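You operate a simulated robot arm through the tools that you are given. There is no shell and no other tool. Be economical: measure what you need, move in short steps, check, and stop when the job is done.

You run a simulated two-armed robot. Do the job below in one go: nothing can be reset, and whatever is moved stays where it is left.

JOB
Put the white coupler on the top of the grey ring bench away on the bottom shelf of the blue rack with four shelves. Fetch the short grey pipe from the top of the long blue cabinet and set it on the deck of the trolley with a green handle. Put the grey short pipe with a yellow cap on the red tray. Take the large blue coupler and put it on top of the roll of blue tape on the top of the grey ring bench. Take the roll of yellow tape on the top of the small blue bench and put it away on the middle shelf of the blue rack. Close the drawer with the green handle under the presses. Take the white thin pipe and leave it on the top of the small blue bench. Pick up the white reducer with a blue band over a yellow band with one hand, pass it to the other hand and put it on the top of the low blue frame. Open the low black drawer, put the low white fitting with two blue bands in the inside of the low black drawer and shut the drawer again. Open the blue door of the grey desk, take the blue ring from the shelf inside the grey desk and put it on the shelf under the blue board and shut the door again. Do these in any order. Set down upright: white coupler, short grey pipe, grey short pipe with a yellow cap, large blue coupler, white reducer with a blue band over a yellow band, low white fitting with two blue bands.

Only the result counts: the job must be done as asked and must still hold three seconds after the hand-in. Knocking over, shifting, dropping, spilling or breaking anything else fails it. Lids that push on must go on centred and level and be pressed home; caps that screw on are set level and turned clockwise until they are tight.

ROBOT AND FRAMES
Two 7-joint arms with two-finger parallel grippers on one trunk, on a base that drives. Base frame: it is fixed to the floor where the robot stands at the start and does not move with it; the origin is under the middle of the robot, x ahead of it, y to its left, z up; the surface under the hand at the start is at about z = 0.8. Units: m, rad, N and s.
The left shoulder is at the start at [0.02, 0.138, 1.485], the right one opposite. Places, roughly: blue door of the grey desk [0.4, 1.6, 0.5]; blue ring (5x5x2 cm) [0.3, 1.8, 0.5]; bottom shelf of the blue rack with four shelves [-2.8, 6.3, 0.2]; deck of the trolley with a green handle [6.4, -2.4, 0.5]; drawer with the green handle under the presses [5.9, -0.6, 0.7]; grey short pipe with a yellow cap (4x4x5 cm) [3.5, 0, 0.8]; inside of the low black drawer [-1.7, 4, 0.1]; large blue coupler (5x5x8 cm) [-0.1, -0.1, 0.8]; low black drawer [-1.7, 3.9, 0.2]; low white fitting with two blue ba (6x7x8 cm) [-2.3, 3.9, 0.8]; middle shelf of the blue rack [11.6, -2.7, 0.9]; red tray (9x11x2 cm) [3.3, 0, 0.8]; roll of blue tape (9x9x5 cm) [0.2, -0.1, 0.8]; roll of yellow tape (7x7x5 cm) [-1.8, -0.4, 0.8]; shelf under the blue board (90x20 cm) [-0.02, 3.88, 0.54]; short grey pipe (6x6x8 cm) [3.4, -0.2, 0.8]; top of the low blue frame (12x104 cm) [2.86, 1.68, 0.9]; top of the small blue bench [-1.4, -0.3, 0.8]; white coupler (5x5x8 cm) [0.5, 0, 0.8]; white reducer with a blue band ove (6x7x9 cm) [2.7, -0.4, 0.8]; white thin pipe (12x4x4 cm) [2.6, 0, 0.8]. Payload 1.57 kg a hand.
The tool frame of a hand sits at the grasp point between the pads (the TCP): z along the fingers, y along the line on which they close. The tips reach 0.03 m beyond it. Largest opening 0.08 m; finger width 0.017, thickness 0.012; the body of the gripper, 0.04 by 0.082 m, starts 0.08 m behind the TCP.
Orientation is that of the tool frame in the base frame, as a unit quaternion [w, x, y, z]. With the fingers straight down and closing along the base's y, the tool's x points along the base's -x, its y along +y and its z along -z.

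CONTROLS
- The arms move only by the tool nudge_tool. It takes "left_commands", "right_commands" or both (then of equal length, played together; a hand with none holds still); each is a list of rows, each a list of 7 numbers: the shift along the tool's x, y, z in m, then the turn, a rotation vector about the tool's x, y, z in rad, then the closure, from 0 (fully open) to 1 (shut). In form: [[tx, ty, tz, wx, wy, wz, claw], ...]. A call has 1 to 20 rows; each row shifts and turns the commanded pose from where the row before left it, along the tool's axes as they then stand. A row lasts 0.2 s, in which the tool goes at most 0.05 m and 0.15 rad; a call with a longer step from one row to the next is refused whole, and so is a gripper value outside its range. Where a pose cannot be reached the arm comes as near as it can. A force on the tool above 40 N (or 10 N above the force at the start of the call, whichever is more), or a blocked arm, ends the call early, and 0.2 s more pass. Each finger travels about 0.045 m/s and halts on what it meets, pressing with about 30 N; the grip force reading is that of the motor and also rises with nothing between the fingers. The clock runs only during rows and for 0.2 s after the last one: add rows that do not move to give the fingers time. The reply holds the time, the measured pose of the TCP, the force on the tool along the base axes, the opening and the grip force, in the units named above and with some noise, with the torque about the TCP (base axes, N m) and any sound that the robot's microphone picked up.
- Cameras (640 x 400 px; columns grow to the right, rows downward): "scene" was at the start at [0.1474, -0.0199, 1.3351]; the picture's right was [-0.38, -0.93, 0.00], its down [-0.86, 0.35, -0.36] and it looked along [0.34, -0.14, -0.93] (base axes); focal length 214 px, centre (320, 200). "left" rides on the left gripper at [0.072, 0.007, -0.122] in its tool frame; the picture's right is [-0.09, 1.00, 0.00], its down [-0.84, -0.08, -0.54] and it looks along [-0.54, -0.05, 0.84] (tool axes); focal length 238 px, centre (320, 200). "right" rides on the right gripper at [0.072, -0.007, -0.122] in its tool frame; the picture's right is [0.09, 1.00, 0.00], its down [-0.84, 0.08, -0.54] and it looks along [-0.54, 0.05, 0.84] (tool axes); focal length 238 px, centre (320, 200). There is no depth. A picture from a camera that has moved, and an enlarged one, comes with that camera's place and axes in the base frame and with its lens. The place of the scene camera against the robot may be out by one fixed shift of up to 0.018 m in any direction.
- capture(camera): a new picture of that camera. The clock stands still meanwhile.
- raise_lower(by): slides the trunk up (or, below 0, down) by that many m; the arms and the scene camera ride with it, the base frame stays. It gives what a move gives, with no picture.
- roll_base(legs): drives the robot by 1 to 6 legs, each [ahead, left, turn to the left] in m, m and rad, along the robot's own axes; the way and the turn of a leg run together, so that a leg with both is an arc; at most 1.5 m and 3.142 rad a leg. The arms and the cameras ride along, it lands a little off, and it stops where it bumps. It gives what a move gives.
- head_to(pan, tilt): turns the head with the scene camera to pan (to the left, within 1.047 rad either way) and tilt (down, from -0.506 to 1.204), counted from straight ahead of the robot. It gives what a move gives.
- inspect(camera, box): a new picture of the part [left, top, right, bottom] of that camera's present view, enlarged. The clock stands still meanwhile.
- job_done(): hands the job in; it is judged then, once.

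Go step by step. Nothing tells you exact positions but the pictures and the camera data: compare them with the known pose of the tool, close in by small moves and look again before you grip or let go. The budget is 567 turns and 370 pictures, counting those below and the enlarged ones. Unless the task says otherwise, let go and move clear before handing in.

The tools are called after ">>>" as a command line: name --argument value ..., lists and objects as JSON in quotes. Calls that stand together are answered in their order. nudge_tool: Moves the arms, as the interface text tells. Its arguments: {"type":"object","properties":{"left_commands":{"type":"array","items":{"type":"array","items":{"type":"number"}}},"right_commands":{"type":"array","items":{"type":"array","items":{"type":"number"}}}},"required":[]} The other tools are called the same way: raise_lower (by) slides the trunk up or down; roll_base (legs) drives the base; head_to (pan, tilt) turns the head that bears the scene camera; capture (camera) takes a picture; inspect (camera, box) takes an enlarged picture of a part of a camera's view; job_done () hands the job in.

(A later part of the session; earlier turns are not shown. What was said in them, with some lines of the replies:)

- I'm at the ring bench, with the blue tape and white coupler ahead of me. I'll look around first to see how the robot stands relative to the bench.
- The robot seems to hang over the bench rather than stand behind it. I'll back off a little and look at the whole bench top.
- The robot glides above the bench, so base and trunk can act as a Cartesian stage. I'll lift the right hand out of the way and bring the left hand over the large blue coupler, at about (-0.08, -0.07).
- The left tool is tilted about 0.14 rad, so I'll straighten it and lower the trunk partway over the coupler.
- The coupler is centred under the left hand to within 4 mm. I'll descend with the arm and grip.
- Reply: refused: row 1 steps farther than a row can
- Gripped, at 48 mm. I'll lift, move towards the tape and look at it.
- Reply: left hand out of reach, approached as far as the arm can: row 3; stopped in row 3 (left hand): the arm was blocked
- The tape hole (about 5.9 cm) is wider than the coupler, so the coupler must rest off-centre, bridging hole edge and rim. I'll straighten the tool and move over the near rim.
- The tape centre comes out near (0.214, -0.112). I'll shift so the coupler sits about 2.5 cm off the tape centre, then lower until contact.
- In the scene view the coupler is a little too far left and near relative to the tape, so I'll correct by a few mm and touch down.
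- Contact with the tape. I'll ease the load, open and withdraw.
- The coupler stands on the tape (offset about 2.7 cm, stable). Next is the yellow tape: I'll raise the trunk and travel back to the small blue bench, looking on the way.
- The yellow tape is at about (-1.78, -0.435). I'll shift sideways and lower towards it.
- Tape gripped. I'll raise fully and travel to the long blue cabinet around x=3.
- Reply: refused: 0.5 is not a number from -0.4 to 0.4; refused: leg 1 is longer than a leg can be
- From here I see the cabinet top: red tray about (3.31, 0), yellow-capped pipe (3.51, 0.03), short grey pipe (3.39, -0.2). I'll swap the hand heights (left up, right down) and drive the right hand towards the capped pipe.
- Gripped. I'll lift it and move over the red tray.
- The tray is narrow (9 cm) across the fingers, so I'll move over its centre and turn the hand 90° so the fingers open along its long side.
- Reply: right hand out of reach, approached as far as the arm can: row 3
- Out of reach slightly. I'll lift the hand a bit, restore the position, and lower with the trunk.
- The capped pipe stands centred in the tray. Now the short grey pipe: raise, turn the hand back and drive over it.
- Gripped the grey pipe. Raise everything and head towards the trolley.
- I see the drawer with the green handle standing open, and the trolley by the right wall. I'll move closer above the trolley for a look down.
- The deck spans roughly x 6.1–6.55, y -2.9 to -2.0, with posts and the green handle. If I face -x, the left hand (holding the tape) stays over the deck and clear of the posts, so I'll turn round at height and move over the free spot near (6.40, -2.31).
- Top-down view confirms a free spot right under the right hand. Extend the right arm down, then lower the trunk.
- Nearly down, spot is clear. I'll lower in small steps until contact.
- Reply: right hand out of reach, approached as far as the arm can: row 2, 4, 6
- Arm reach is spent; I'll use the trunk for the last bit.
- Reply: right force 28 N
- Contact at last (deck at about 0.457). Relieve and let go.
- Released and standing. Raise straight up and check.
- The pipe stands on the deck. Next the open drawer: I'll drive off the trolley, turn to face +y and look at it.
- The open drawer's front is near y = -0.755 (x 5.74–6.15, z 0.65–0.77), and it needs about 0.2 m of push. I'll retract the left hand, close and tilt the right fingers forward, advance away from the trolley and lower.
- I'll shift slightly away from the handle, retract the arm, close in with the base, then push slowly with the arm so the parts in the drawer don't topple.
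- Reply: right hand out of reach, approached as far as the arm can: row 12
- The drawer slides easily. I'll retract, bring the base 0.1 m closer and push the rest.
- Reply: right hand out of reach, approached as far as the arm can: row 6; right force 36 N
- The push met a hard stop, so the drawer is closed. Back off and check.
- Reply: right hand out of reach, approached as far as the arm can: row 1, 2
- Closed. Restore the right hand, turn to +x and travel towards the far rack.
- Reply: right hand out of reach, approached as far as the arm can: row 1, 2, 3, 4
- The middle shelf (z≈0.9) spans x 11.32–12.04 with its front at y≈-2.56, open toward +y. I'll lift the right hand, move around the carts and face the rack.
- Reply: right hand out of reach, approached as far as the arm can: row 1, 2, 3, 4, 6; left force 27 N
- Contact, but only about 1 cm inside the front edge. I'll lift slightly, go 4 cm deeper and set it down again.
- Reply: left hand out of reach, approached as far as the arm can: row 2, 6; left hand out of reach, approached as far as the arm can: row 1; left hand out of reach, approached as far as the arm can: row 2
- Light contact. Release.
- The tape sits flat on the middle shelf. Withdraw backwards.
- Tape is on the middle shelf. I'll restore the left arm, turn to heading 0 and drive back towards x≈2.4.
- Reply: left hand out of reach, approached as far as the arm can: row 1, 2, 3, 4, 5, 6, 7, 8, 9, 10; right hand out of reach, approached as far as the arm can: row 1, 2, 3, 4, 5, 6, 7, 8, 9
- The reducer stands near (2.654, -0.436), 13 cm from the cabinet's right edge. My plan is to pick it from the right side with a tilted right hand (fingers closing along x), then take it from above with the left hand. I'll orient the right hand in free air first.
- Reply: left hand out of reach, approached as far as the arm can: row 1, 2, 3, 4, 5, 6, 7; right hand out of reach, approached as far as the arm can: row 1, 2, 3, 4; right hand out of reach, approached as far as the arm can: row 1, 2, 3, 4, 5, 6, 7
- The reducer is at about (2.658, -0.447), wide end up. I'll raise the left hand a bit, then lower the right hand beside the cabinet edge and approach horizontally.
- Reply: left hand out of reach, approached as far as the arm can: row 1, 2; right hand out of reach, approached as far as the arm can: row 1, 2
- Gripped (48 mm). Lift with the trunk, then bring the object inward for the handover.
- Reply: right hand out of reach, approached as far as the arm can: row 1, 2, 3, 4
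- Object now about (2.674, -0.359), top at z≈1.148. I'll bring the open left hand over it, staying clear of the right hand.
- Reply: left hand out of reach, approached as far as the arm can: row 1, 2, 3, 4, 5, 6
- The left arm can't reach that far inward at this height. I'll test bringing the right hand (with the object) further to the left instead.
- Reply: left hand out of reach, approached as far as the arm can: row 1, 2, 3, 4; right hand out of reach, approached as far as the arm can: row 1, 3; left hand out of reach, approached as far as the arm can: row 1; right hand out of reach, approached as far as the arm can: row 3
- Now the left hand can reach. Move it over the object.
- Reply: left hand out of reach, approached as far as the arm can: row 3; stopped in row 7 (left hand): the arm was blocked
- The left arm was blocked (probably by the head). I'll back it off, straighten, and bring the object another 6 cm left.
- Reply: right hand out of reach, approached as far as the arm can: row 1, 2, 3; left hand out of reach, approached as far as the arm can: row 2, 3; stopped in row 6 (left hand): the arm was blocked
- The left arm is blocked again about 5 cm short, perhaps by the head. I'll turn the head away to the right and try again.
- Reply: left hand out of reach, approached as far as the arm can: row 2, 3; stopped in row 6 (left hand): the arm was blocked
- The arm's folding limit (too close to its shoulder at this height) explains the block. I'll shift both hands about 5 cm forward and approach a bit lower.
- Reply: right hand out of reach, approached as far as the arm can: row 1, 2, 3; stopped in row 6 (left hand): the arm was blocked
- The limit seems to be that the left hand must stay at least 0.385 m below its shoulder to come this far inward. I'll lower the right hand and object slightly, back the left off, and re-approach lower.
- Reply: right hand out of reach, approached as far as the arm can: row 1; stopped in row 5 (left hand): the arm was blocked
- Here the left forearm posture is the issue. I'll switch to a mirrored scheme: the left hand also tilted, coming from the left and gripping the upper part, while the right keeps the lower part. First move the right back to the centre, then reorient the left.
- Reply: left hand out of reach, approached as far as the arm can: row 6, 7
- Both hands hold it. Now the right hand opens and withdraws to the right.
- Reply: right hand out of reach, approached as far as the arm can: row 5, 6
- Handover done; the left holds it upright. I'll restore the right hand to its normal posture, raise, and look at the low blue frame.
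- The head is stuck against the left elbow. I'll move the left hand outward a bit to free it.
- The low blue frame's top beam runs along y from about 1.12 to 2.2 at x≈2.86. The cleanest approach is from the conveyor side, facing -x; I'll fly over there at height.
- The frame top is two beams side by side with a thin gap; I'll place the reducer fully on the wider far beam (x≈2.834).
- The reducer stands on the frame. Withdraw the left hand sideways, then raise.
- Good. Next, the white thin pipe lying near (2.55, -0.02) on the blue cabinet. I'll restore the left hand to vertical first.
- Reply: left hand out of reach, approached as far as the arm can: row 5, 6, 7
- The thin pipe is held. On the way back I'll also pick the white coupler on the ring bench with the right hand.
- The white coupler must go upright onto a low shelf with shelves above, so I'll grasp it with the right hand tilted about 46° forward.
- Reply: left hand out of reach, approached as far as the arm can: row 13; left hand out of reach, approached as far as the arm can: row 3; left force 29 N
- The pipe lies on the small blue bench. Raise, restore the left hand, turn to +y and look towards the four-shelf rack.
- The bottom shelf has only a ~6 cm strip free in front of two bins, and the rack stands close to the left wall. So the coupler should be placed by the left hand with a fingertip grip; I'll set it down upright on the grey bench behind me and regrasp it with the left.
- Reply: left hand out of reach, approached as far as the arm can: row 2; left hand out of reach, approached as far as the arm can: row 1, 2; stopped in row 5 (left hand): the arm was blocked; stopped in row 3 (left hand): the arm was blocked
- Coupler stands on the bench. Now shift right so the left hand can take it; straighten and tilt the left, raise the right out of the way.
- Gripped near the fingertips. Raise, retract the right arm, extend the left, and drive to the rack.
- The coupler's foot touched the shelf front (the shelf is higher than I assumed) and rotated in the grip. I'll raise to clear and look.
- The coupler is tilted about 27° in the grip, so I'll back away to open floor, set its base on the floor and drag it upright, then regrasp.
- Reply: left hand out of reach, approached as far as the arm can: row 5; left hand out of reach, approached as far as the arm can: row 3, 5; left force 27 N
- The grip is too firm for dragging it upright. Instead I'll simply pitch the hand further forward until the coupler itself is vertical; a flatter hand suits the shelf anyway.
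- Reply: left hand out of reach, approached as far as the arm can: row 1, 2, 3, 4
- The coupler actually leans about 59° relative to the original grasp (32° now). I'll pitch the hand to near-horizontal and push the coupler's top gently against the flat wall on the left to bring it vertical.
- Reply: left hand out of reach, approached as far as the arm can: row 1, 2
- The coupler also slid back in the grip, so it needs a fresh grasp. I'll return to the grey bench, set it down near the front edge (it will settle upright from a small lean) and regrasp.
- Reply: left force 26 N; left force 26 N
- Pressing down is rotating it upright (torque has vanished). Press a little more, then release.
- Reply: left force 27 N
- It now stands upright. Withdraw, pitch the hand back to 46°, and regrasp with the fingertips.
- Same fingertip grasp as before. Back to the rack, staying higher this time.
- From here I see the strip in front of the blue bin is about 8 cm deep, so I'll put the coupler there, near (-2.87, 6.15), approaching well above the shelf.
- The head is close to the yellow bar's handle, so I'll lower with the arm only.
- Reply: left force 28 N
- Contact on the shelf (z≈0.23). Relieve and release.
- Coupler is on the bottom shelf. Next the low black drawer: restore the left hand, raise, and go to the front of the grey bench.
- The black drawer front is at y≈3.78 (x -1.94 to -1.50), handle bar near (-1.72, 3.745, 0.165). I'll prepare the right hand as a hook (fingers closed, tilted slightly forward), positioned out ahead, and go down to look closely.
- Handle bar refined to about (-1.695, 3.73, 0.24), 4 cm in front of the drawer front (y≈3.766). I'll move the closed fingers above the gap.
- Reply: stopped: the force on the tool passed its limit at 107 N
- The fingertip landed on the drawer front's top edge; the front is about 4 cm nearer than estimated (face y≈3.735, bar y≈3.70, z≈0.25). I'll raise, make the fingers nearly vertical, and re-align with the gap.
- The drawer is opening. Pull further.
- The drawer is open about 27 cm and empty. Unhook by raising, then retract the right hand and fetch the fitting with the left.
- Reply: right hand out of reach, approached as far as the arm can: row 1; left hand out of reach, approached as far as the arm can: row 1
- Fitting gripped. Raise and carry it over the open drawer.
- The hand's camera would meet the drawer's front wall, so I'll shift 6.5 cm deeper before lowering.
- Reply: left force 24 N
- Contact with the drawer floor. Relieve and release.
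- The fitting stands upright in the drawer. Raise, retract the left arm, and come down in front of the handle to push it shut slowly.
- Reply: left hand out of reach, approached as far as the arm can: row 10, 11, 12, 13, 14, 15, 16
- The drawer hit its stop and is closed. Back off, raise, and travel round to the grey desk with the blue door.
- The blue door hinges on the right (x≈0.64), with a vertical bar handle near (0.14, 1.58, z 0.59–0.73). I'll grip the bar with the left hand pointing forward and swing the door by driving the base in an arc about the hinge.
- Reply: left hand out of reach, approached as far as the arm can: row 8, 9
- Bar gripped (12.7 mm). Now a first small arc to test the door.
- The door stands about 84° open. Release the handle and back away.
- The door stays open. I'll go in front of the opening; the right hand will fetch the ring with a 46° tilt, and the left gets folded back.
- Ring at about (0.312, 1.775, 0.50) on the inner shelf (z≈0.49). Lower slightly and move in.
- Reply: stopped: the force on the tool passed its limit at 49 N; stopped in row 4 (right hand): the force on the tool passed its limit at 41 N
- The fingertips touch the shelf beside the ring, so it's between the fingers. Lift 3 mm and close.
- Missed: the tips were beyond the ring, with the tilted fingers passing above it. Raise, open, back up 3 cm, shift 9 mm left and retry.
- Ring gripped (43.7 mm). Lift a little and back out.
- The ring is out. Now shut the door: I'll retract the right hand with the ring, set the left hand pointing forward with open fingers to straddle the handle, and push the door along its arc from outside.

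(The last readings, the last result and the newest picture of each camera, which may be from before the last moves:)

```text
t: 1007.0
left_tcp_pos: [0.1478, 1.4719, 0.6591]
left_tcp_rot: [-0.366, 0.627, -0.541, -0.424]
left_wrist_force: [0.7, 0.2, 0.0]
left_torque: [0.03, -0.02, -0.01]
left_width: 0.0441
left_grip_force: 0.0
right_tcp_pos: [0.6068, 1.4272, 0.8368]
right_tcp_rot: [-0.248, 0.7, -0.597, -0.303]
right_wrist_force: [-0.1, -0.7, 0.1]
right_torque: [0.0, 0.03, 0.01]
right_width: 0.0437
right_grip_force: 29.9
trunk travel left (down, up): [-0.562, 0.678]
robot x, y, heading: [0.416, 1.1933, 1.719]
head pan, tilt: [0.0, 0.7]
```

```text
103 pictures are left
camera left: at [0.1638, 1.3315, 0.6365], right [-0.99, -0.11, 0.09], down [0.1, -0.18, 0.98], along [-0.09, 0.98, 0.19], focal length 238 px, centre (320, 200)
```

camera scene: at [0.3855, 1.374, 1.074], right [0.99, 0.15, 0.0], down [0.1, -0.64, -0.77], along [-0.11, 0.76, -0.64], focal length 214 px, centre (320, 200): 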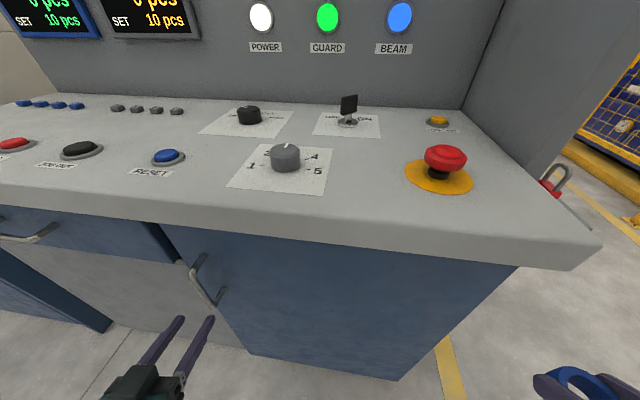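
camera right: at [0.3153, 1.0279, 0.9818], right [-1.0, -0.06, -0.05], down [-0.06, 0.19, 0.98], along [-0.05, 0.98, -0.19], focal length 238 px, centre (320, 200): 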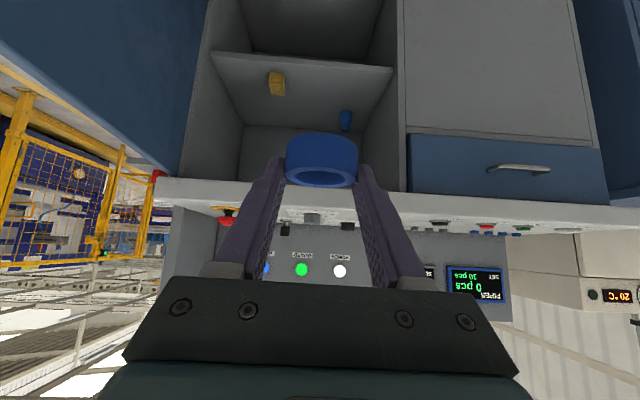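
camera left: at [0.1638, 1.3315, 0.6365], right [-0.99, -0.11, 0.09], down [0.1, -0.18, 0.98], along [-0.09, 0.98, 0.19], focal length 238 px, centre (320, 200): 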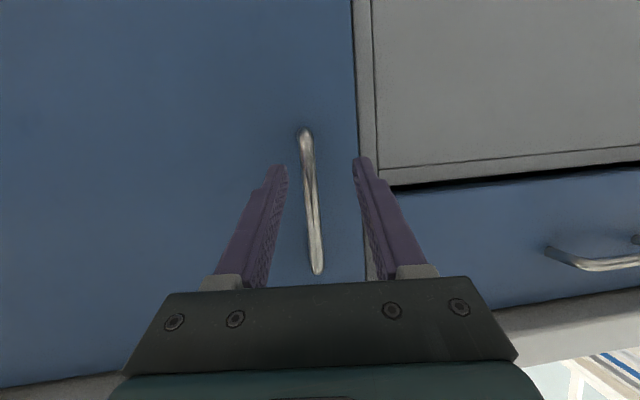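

The door seems to have swung shut ahead of the fingers. I'll square up and press it gently to be sure.

>>> roll_base --legs '[[0.03, 0.045, -0.148], [0.03, 0, 0]]'

>>> capture --camera "left"

>>> inspect --camera "scene" --box '[120, 180, 320, 380]'

```text
t: 1008.5
left_tcp_pos: [0.1475, 1.5395, 0.6538]
left_tcp_rot: [0.392, -0.588, 0.59, 0.391]
left_wrist_force: [1.5, -9.5, 4.2]
left_torque: [0.09, 0.15, 0.2]
left_width: 0.0432
left_grip_force: 0.0
right_tcp_pos: [0.5937, 1.4321, 0.8356]
right_tcp_rot: [-0.268, 0.653, -0.65, -0.282]
right_wrist_force: [0.1, 0.3, 0.1]
right_torque: [0.02, 0.02, 0.0]
right_width: 0.0437
right_grip_force: 29.6
trunk travel left (down, up): [-0.562, 0.678]
robot x, y, heading: [0.3713, 1.2314, 1.566]
head pan, tilt: [0.0, 0.7]
stopped in leg 2: the force on the tool passed its limit at 56 N (the readings are from after the stop); the commanded pose is now the measured one
```

```text
102 pictures are left
camera left: at [0.1423, 1.3981, 0.6339], right [-1.0, 0.04, 0.08], down [0.08, -0.18, 0.98], along [0.05, 0.98, 0.17], focal length 238 px, centre (320, 200)
```

left: 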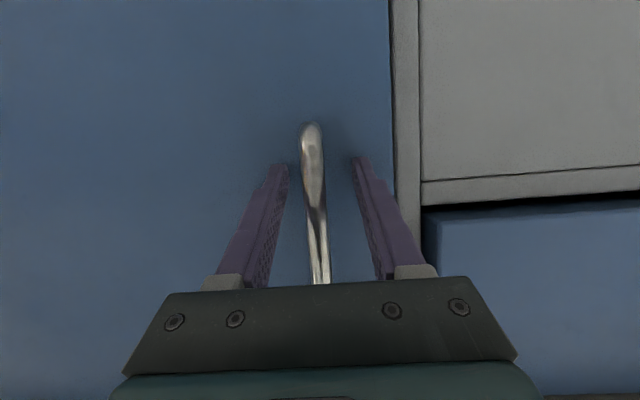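

```text
2.00 times, centred on (220, 280) of scene
camera zoom: at [0.3673, 1.4141, 1.0735], right [1.0, 0.0, 0.0], down [0.0, -0.65, -0.76], along [0.0, 0.76, -0.65], focal length 429 px, centre (520, 40)
```

zoom: 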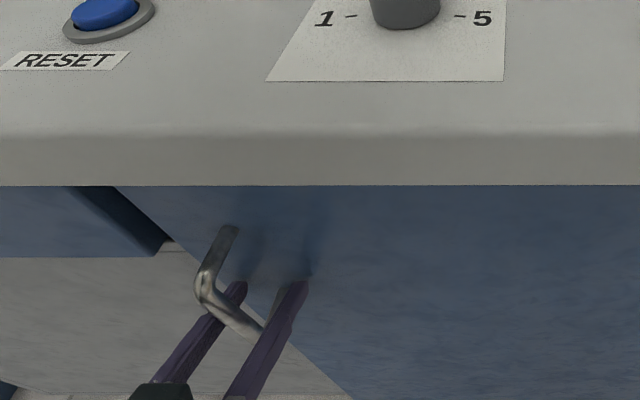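

The door is firmly shut. Back off, raise, and go round the aisle to the blue board.

>>> roll_base --legs '[[-0.35, 0, 0]]'

>>> raise_lower --by 0.4

>>> capture --camera "scene"

>>> roll_base --legs '[[0, -1.05, 0], [1.4, 0, 0], [0.7, 0, 0]]'

>>> head_to --pan 0.9 --tilt 0.5

>>> capture --camera "scene"

```text
t: 1010.8
left_tcp_pos: [0.1478, 1.1861, 0.6561]
left_tcp_rot: [0.395, -0.585, 0.591, 0.391]
left_wrist_force: [0.1, 0.5, 0.5]
left_torque: [0.0, 0.0, 0.01]
left_width: 0.0442
left_grip_force: 0.1
right_tcp_pos: [0.5929, 1.076, 0.835]
right_tcp_rot: [0.271, -0.65, 0.652, 0.282]
right_wrist_force: [0.7, 0.4, 0.5]
right_torque: [0.01, 0.03, 0.0]
right_width: 0.0438
right_grip_force: 30.1
trunk travel left (down, up): [-0.562, 0.678]
robot x, y, heading: [0.3694, 0.8725, 1.566]
head pan, tilt: [0.0, 0.7]
```

```text
t: 1014.6
left_tcp_pos: [0.1473, 1.1867, 1.0556]
left_tcp_rot: [0.394, -0.586, 0.59, 0.391]
left_wrist_force: [-0.3, -0.1, 0.5]
left_torque: [-0.02, 0.0, 0.0]
left_width: 0.0441
left_grip_force: 0.0
right_tcp_pos: [0.5927, 1.0761, 1.237]
right_tcp_rot: [0.271, -0.65, 0.652, 0.282]
right_wrist_force: [-0.5, -0.2, -0.3]
right_torque: [-0.01, 0.0, -0.03]
right_width: 0.0437
right_grip_force: 30.5
trunk travel left (down, up): [-0.962, 0.278]
robot x, y, heading: [0.3704, 0.8758, 1.564]
head pan, tilt: [0.0, 0.7]
```

```text
100 pictures are left
camera scene: at [0.3664, 1.0578, 1.4739], right [1.0, -0.01, 0.0], down [0.0, -0.64, -0.76], along [0.01, 0.76, -0.64], focal length 214 px, centre (320, 200)
```

scene: 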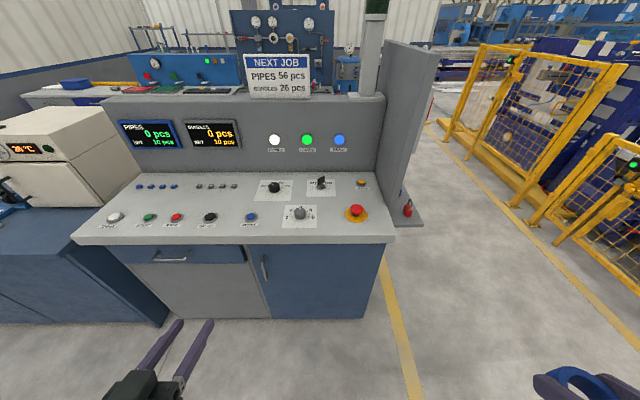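

```text
t: 1030.1
left_tcp_pos: [1.1808, 3.3036, 1.0558]
left_tcp_rot: [0.395, -0.585, 0.59, 0.391]
left_wrist_force: [-0.1, -0.2, 0.4]
left_torque: [-0.02, 0.01, 0.01]
left_width: 0.0438
left_grip_force: 0.0
right_tcp_pos: [1.6251, 3.195, 1.2363]
right_tcp_rot: [0.27, -0.651, 0.651, 0.282]
right_wrist_force: [0.0, -0.3, 0.0]
right_torque: [0.01, 0.01, -0.01]
right_width: 0.044
right_grip_force: 29.9
trunk travel left (down, up): [-0.962, 0.278]
robot x, y, heading: [1.3982, 2.9869, 1.57]
head pan, tilt: [0.0, 0.7]
```

```text
t: 1031.3
left_tcp_pos: [1.1803, 3.3035, 1.0555]
left_tcp_rot: [0.395, -0.586, 0.59, 0.391]
left_wrist_force: [0.0, -0.3, -1.1]
left_torque: [-0.02, 0.0, 0.04]
left_width: 0.0443
left_grip_force: 0.1
right_tcp_pos: [1.6254, 3.1931, 1.2357]
right_tcp_rot: [-0.271, 0.651, -0.651, -0.282]
right_wrist_force: [-0.5, 0.1, -0.1]
right_torque: [0.02, 0.01, 0.03]
right_width: 0.0437
right_grip_force: 30.3
trunk travel left (down, up): [-0.962, 0.278]
robot x, y, heading: [1.4041, 2.9877, 1.567]
head pan, tilt: [0.901, 0.499]
```

```text
99 pictures are left
camera scene: at [1.3279, 3.1471, 1.4916], right [0.63, 0.78, 0.0], down [0.37, -0.3, -0.88], along [-0.68, 0.55, -0.48], focal length 214 px, centre (320, 200)
```

scene: 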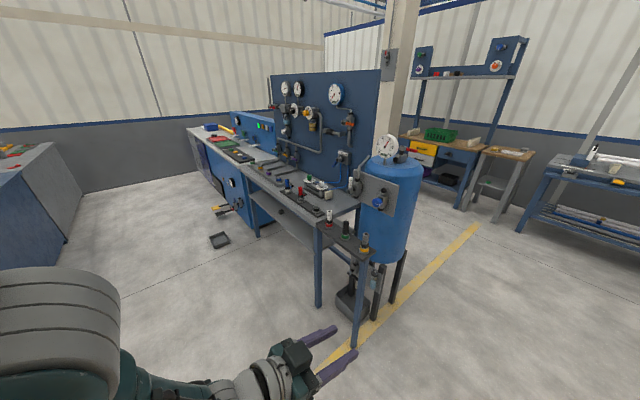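

>>> roll_base --legs '[[-0.1, 1.4, 0]]'

>>> head_to --pan 0 --tilt 0.8

>>> raise_lower --by -0.3

>>> capture --camera "scene"

```text
t: 1038.4
left_tcp_pos: [-0.2295, 3.2077, 1.0562]
left_tcp_rot: [0.393, -0.587, 0.589, 0.392]
left_wrist_force: [0.0, 0.2, 0.5]
left_torque: [0.0, 0.0, -0.02]
left_width: 0.0441
left_grip_force: 0.0
right_tcp_pos: [0.2166, 3.0998, 1.2363]
right_tcp_rot: [-0.27, 0.652, -0.65, -0.282]
right_wrist_force: [-0.8, 0.4, -1.1]
right_torque: [-0.05, 0.01, 0.04]
right_width: 0.0437
right_grip_force: 29.7
trunk travel left (down, up): [-0.962, 0.278]
robot x, y, heading: [-0.0092, 2.8954, 1.57]
head pan, tilt: [0.901, 0.499]
```

```text
t: 1039.6
left_tcp_pos: [-0.2287, 3.2052, 1.0559]
left_tcp_rot: [0.394, -0.587, 0.589, 0.392]
left_wrist_force: [-0.2, 0.5, 0.2]
left_torque: [-0.03, 0.03, 0.01]
left_width: 0.044
left_grip_force: 0.2
right_tcp_pos: [0.2168, 3.0992, 1.237]
right_tcp_rot: [-0.27, 0.652, -0.649, -0.283]
right_wrist_force: [0.6, -0.3, -0.1]
right_torque: [-0.02, 0.02, 0.01]
right_width: 0.0435
right_grip_force: 29.7
trunk travel left (down, up): [-0.962, 0.278]
robot x, y, heading: [-0.0081, 2.8953, 1.566]
head pan, tilt: [0.0, 0.799]
```

```text
t: 1042.6
left_tcp_pos: [-0.2293, 3.2069, 0.7559]
left_tcp_rot: [0.393, -0.587, 0.589, 0.391]
left_wrist_force: [0.0, 0.1, -0.2]
left_torque: [-0.01, 0.0, 0.0]
left_width: 0.0442
left_grip_force: 0.1
right_tcp_pos: [0.2164, 3.0994, 0.9357]
right_tcp_rot: [-0.27, 0.652, -0.65, -0.282]
right_wrist_force: [-0.1, -0.6, 0.2]
right_torque: [0.02, -0.01, 0.05]
right_width: 0.0439
right_grip_force: 30.0
trunk travel left (down, up): [-0.662, 0.578]
robot x, y, heading: [-0.0076, 2.8938, 1.571]
head pan, tilt: [0.0, 0.799]
```

```text
98 pictures are left
camera scene: at [-0.0103, 3.0754, 1.1657], right [1.0, 0.0, 0.0], down [0.0, -0.72, -0.7], along [0.0, 0.7, -0.72], focal length 214 px, centre (320, 200)
```

scene: 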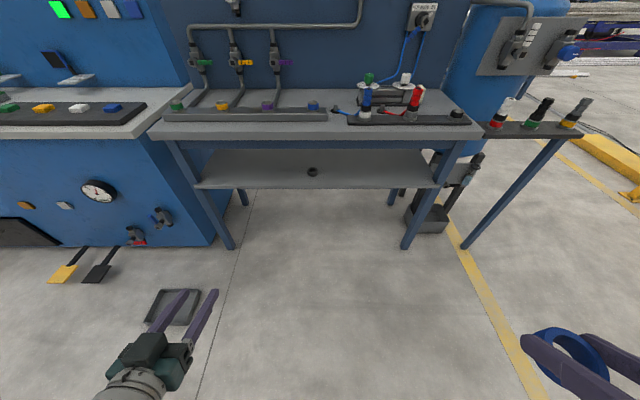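

The shelf under the blue board is visible (front edge y≈3.76, z≈0.54), with free space at x≈0.16. I'll flatten and extend the right hand and go in under the table top.

>>> nudge_tool --right_commands '[[0, 0, 0, 0, -0.15, 0, 1], [0, 0, 0, 0, -0.15, 0, 1], [-0.0196, 0, 0.0384, 0, 0, 0, 1], [-0.0196, 0, 0.0384, 0, 0, 0, 1], [-0.0196, 0, 0.0384, 0, 0, 0, 1], [-0.0196, 0, 0.0384, 0, 0, 0, 1], [-0.0196, 0, 0.0384, 0, 0, 0, 1], [-0.0196, 0, 0.0384, 0, 0, 0, 1], [-0.0196, 0, 0.0384, 0, 0, 0, 1], [-0.0196, 0, 0.0384, 0, 0, 0, 1], [0, 0, 0, 0, 0, 0, 1]]'

>>> raise_lower --by -0.28

>>> capture --camera "right"

>>> capture --camera "scene"

```text
t: 1045.0
left_tcp_pos: [-0.2305, 3.2073, 0.7544]
left_tcp_rot: [0.394, -0.587, 0.588, 0.392]
left_wrist_force: [-0.5, 0.4, -0.4]
left_torque: [0.04, -0.01, -0.03]
left_width: 0.044
left_grip_force: 0.0
right_tcp_pos: [0.213, 3.445, 0.9385]
right_tcp_rot: [-0.363, 0.603, -0.601, -0.377]
right_wrist_force: [-0.4, -0.1, -0.9]
right_torque: [0.03, 0.03, -0.01]
right_width: 0.0439
right_grip_force: 30.4
trunk travel left (down, up): [-0.662, 0.578]
robot x, y, heading: [-0.0069, 2.8914, 1.571]
head pan, tilt: [0.0, 0.799]
```

```text
t: 1047.8
left_tcp_pos: [-0.2301, 3.2079, 0.4756]
left_tcp_rot: [0.394, -0.587, 0.589, 0.392]
left_wrist_force: [0.9, 0.5, 0.3]
left_torque: [0.01, 0.01, -0.01]
left_width: 0.044
left_grip_force: 0.1
right_tcp_pos: [0.213, 3.4453, 0.6578]
right_tcp_rot: [-0.364, 0.603, -0.602, -0.376]
right_wrist_force: [0.2, -1.2, -0.7]
right_torque: [0.02, 0.01, 0.0]
right_width: 0.0439
right_grip_force: 30.4
trunk travel left (down, up): [-0.382, 0.858]
robot x, y, heading: [-0.0064, 2.8898, 1.566]
head pan, tilt: [0.0, 0.799]
```

```text
97 pictures are left
camera right: at [0.2215, 3.3033, 0.6483], right [-1.0, -0.05, -0.07], down [-0.06, -0.11, 0.99], along [-0.06, 0.99, 0.1], focal length 238 px, centre (320, 200)
```

right: 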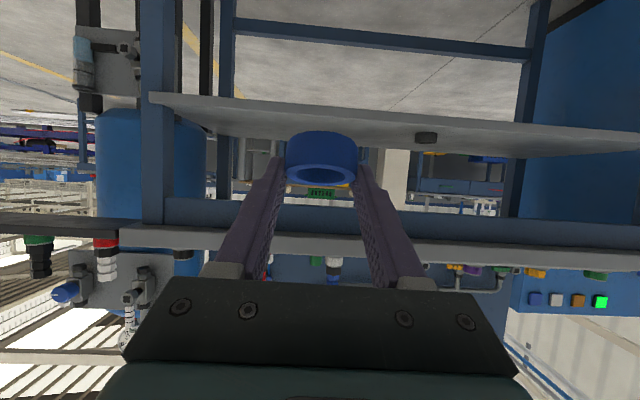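

```text
96 pictures are left
camera scene: at [-0.0103, 3.0754, 0.8857], right [1.0, 0.0, 0.0], down [0.0, -0.72, -0.7], along [0.0, 0.7, -0.72], focal length 214 px, centre (320, 200)
```

scene: 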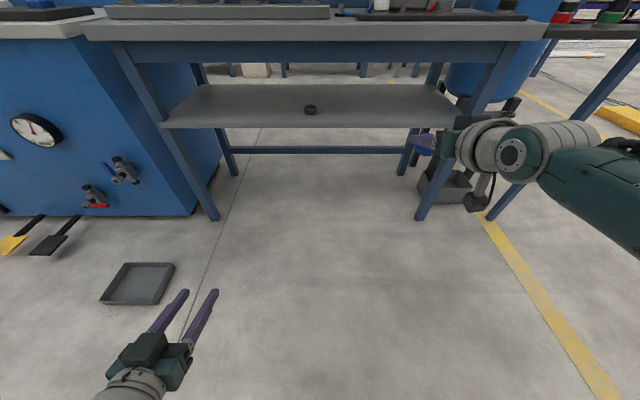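

>>> raise_lower --by -0.058

>>> roll_base --legs '[[0.22, 0.05, 0.003]]'

>>> capture --camera "right"

>>> capture --camera "scene"

```text
t: 1048.8
left_tcp_pos: [-0.2297, 3.2085, 0.418]
left_tcp_rot: [0.394, -0.587, 0.589, 0.392]
left_wrist_force: [-0.6, 0.9, 0.9]
left_torque: [0.02, 0.01, 0.0]
left_width: 0.0441
left_grip_force: 0.1
right_tcp_pos: [0.2134, 3.4452, 0.5992]
right_tcp_rot: [-0.364, 0.603, -0.601, -0.377]
right_wrist_force: [-0.7, 0.8, -0.3]
right_torque: [-0.02, -0.02, 0.0]
right_width: 0.0439
right_grip_force: 29.6
trunk travel left (down, up): [-0.324, 0.916]
robot x, y, heading: [-0.0077, 2.8928, 1.565]
head pan, tilt: [0.0, 0.799]
```

```text
t: 1050.5
left_tcp_pos: [-0.2797, 3.4255, 0.4172]
left_tcp_rot: [0.393, -0.587, 0.589, 0.392]
left_wrist_force: [-0.9, 0.6, 0.2]
left_torque: [-0.01, 0.03, 0.03]
left_width: 0.0441
left_grip_force: 0.1
right_tcp_pos: [0.1631, 3.6637, 0.5993]
right_tcp_rot: [-0.364, 0.603, -0.602, -0.377]
right_wrist_force: [0.2, 0.0, 0.5]
right_torque: [-0.01, -0.01, 0.02]
right_width: 0.0435
right_grip_force: 30.0
trunk travel left (down, up): [-0.324, 0.916]
robot x, y, heading: [-0.0567, 3.1115, 1.566]
head pan, tilt: [0.0, 0.799]
```

```text
95 pictures are left
camera right: at [0.1714, 3.5217, 0.5901], right [-1.0, -0.05, -0.07], down [-0.06, -0.11, 0.99], along [-0.06, 0.99, 0.1], focal length 238 px, centre (320, 200)
```

right: 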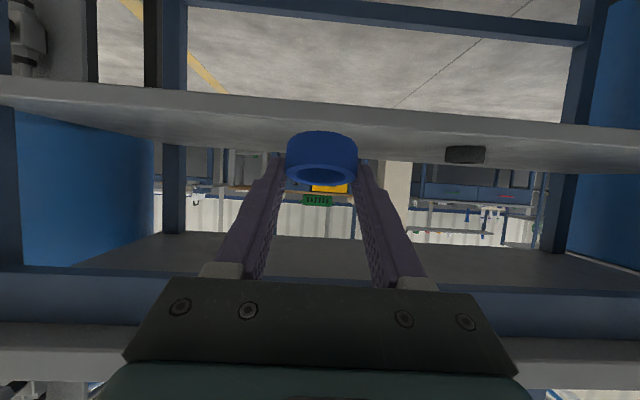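

```text
94 pictures are left
camera scene: at [-0.0603, 3.2939, 0.8276], right [1.0, 0.0, 0.0], down [0.0, -0.72, -0.7], along [0.0, 0.7, -0.72], focal length 214 px, centre (320, 200)
```

scene: 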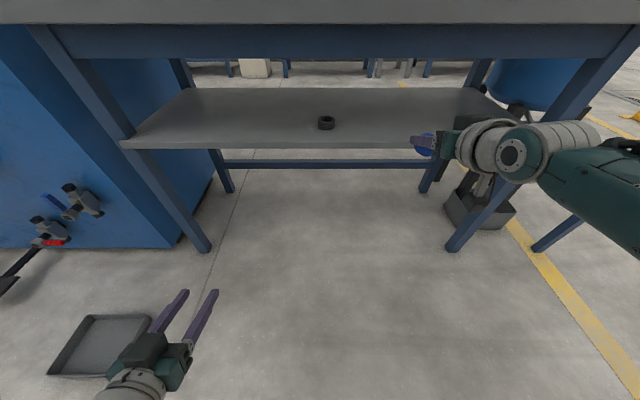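

>>> roll_base --legs '[[0.128, 0, 0.003]]'

>>> capture --camera "right"

>>> inspect --camera "scene" --box '[300, 60, 560, 260]'

```text
t: 1051.8
left_tcp_pos: [-0.2802, 3.5536, 0.4172]
left_tcp_rot: [0.393, -0.588, 0.588, 0.392]
left_wrist_force: [0.2, 0.0, 0.0]
left_torque: [-0.02, -0.02, 0.01]
left_width: 0.0439
left_grip_force: 0.1
right_tcp_pos: [0.1612, 3.7926, 0.5988]
right_tcp_rot: [-0.363, 0.603, -0.602, -0.376]
right_wrist_force: [0.3, -0.5, 0.0]
right_torque: [-0.02, -0.04, 0.02]
right_width: 0.0434
right_grip_force: 30.0
trunk travel left (down, up): [-0.324, 0.916]
robot x, y, heading: [-0.0584, 3.2436, 1.574]
head pan, tilt: [0.0, 0.799]
```

```text
93 pictures are left
camera right: at [0.1705, 3.6514, 0.5898], right [-1.0, -0.05, -0.07], down [-0.06, -0.11, 0.99], along [-0.06, 0.99, 0.1], focal length 238 px, centre (320, 200)
```

right: 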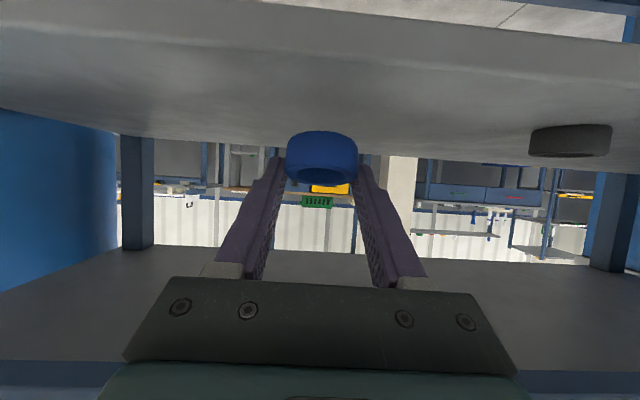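

```text
2.00 times, centred on (430, 160) of scene
camera zoom: at [-0.0607, 3.4233, 0.8276], right [1.0, 0.0, 0.0], down [0.0, -0.72, -0.7], along [0.0, 0.7, -0.72], focal length 429 px, centre (100, 280)
```

zoom: 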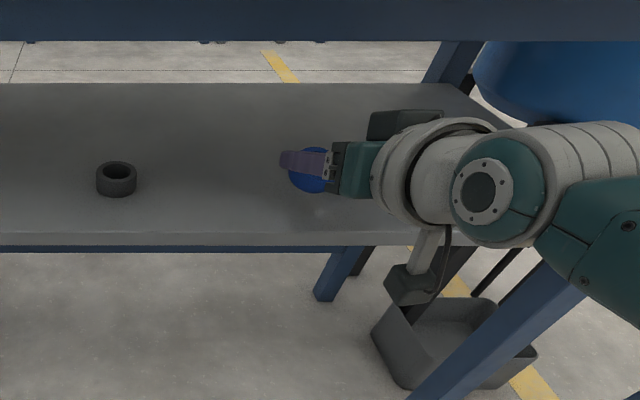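

>>> nudge_tool --right_commands '[[0.0134, 0, 0.0068, 0, 0, 0, 1], [0.0089, 0, 0.0045, 0, 0, 0, 1], [0.0027, 0, 0.0014, 0, 0, 0, 1], [0.0018, 0, 0.0009, 0, 0, 0, 1], [0.0018, 0, 0.0009, 0, 0, 0, 1], [0.0018, 0, 0.0009, 0, 0, 0, 1], [0.0018, 0, 0.0009, 0, 0, 0, 1], [0, 0, 0, 0, 0, 0, 1]]'

>>> capture --camera "right"

```text
t: 1053.6
left_tcp_pos: [-0.2781, 3.5571, 0.4168]
left_tcp_rot: [-0.394, 0.588, -0.587, -0.393]
left_wrist_force: [-0.2, -0.1, -0.1]
left_torque: [0.01, 0.02, -0.02]
left_width: 0.0441
left_grip_force: 0.0
right_tcp_pos: [0.1615, 3.7994, 0.5688]
right_tcp_rot: [-0.368, 0.601, -0.598, -0.381]
right_wrist_force: [-0.1, -5.0, 31.8]
right_torque: [-0.44, -0.08, 0.02]
right_width: 0.0438
right_grip_force: 29.9
trunk travel left (down, up): [-0.324, 0.916]
robot x, y, heading: [-0.0551, 3.2421, 1.57]
head pan, tilt: [0.0, 0.799]
```

```text
91 pictures are left
camera right: at [0.1707, 3.6574, 0.5576], right [-1.0, -0.05, -0.07], down [-0.06, -0.12, 0.99], along [-0.06, 0.99, 0.12], focal length 238 px, centre (320, 200)
```

right: 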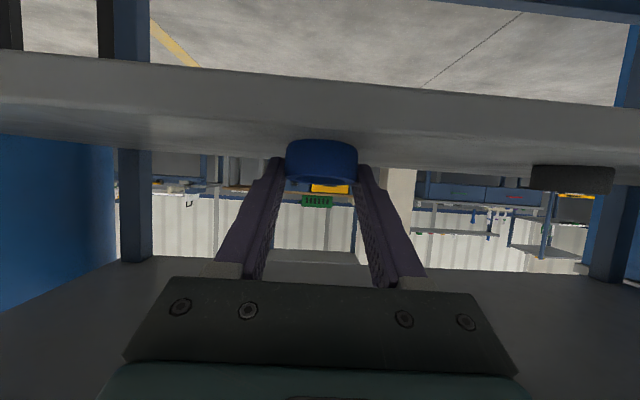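

Ring's near rim rests on the shelf. Relieve and release.

>>> nudge_tool --right_commands '[[-0.0027, 0, -0.0014, 0, 0, 0, 1], [0, 0, 0, 0, 0, 0, 0.4], [0, 0, 0, 0, 0, 0, 0.2], [0, 0, 0, 0, 0, 0, 0], [0, 0, 0, 0, 0, 0, 0]]'

>>> capture --camera "right"

```text
t: 1054.8
left_tcp_pos: [-0.2791, 3.5538, 0.4171]
left_tcp_rot: [-0.392, 0.589, -0.588, -0.392]
left_wrist_force: [-0.2, -0.1, -1.5]
left_torque: [-0.01, 0.0, 0.02]
left_width: 0.0442
left_grip_force: 0.0
right_tcp_pos: [0.1611, 3.7936, 0.5652]
right_tcp_rot: [-0.363, 0.604, -0.602, -0.376]
right_wrist_force: [0.4, -0.4, 0.5]
right_torque: [0.03, 0.03, 0.0]
right_width: 0.0797
right_grip_force: 0.0
trunk travel left (down, up): [-0.324, 0.916]
robot x, y, heading: [-0.0531, 3.2399, 1.573]
head pan, tilt: [0.0, 0.799]
```

```text
90 pictures are left
camera right: at [0.1696, 3.6522, 0.5561], right [-1.0, -0.05, -0.07], down [-0.06, -0.1, 0.99], along [-0.06, 0.99, 0.1], focal length 238 px, centre (320, 200)
```

right: 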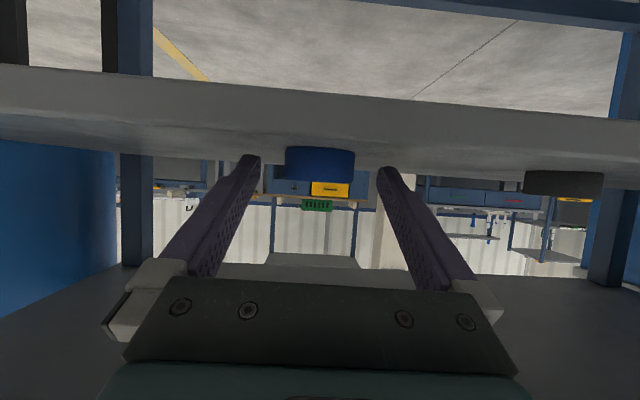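

The ring lies flat on the shelf. Withdraw backwards and check.

>>> nudge_tool --right_commands '[[-0.0089, 0, -0.0045, 0, 0, 0, 0], [0, 0, 0, 0, 0, 0, 0]]'

>>> roll_base --legs '[[-0.4, 0, 0]]'

>>> raise_lower --by 0.3

>>> capture --camera "scene"

```text
t: 1055.4
left_tcp_pos: [-0.2815, 3.555, 0.4174]
left_tcp_rot: [-0.393, 0.588, -0.588, -0.393]
left_wrist_force: [0.6, -0.3, 0.0]
left_torque: [0.03, 0.0, -0.01]
left_width: 0.0441
left_grip_force: 0.0
right_tcp_pos: [0.1611, 3.7948, 0.5757]
right_tcp_rot: [-0.364, 0.604, -0.602, -0.376]
right_wrist_force: [-0.4, 0.0, -0.7]
right_torque: [0.03, -0.02, 0.0]
right_width: 0.08
right_grip_force: 0.0
trunk travel left (down, up): [-0.324, 0.916]
robot x, y, heading: [-0.0557, 3.2437, 1.571]
head pan, tilt: [0.0, 0.799]
```

```text
t: 1057.9
left_tcp_pos: [-0.2785, 3.1583, 0.4169]
left_tcp_rot: [0.396, -0.584, 0.591, 0.391]
left_wrist_force: [-0.4, -0.8, 0.2]
left_torque: [0.01, 0.0, -0.02]
left_width: 0.044
left_grip_force: 0.0
right_tcp_pos: [0.1653, 3.3927, 0.5748]
right_tcp_rot: [0.366, -0.601, 0.604, 0.375]
right_wrist_force: [-0.3, -0.2, 0.0]
right_torque: [-0.03, 0.01, 0.0]
right_width: 0.0801
right_grip_force: 0.1
trunk travel left (down, up): [-0.324, 0.916]
robot x, y, heading: [-0.0559, 2.8436, 1.562]
head pan, tilt: [0.0, 0.799]
```

```text
t: 1060.9
left_tcp_pos: [-0.2791, 3.1587, 0.7173]
left_tcp_rot: [0.395, -0.585, 0.591, 0.39]
left_wrist_force: [0.3, -0.3, 0.4]
left_torque: [-0.02, -0.03, 0.02]
left_width: 0.044
left_grip_force: 0.1
right_tcp_pos: [0.1659, 3.3933, 0.8752]
right_tcp_rot: [0.365, -0.6, 0.604, 0.375]
right_wrist_force: [0.0, -0.9, -0.2]
right_torque: [0.01, 0.02, 0.02]
right_width: 0.0801
right_grip_force: 0.1
trunk travel left (down, up): [-0.624, 0.616]
robot x, y, heading: [-0.0587, 2.8437, 1.557]
head pan, tilt: [0.0, 0.799]
```

```text
89 pictures are left
camera scene: at [-0.0605, 3.0247, 1.1276], right [1.0, -0.01, 0.0], down [-0.01, -0.72, -0.7], along [0.01, 0.7, -0.72], focal length 214 px, centre (320, 200)
```

scene: 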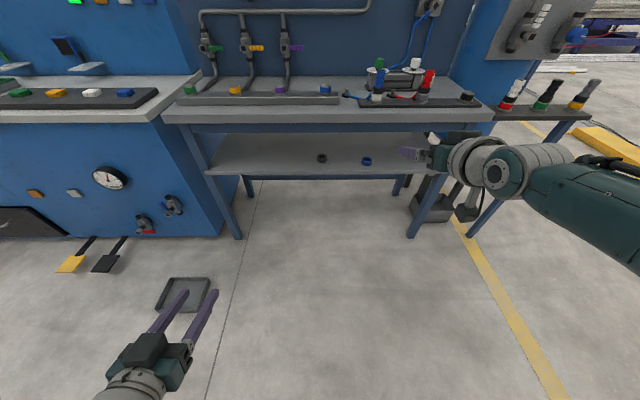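

Everything is in place and both hands are clear, so I'm handing in.

>>> job_done

```text
The job is handed in.
```

I did all ten tasks and handed the job in; no verdict came back.

While I was placing the white coupler, it bumped the rack's front edge and tilted in my grip. I stood it upright on the grey bench, picked it up again and set it upright on the bottom shelf. Nothing else looked moved.
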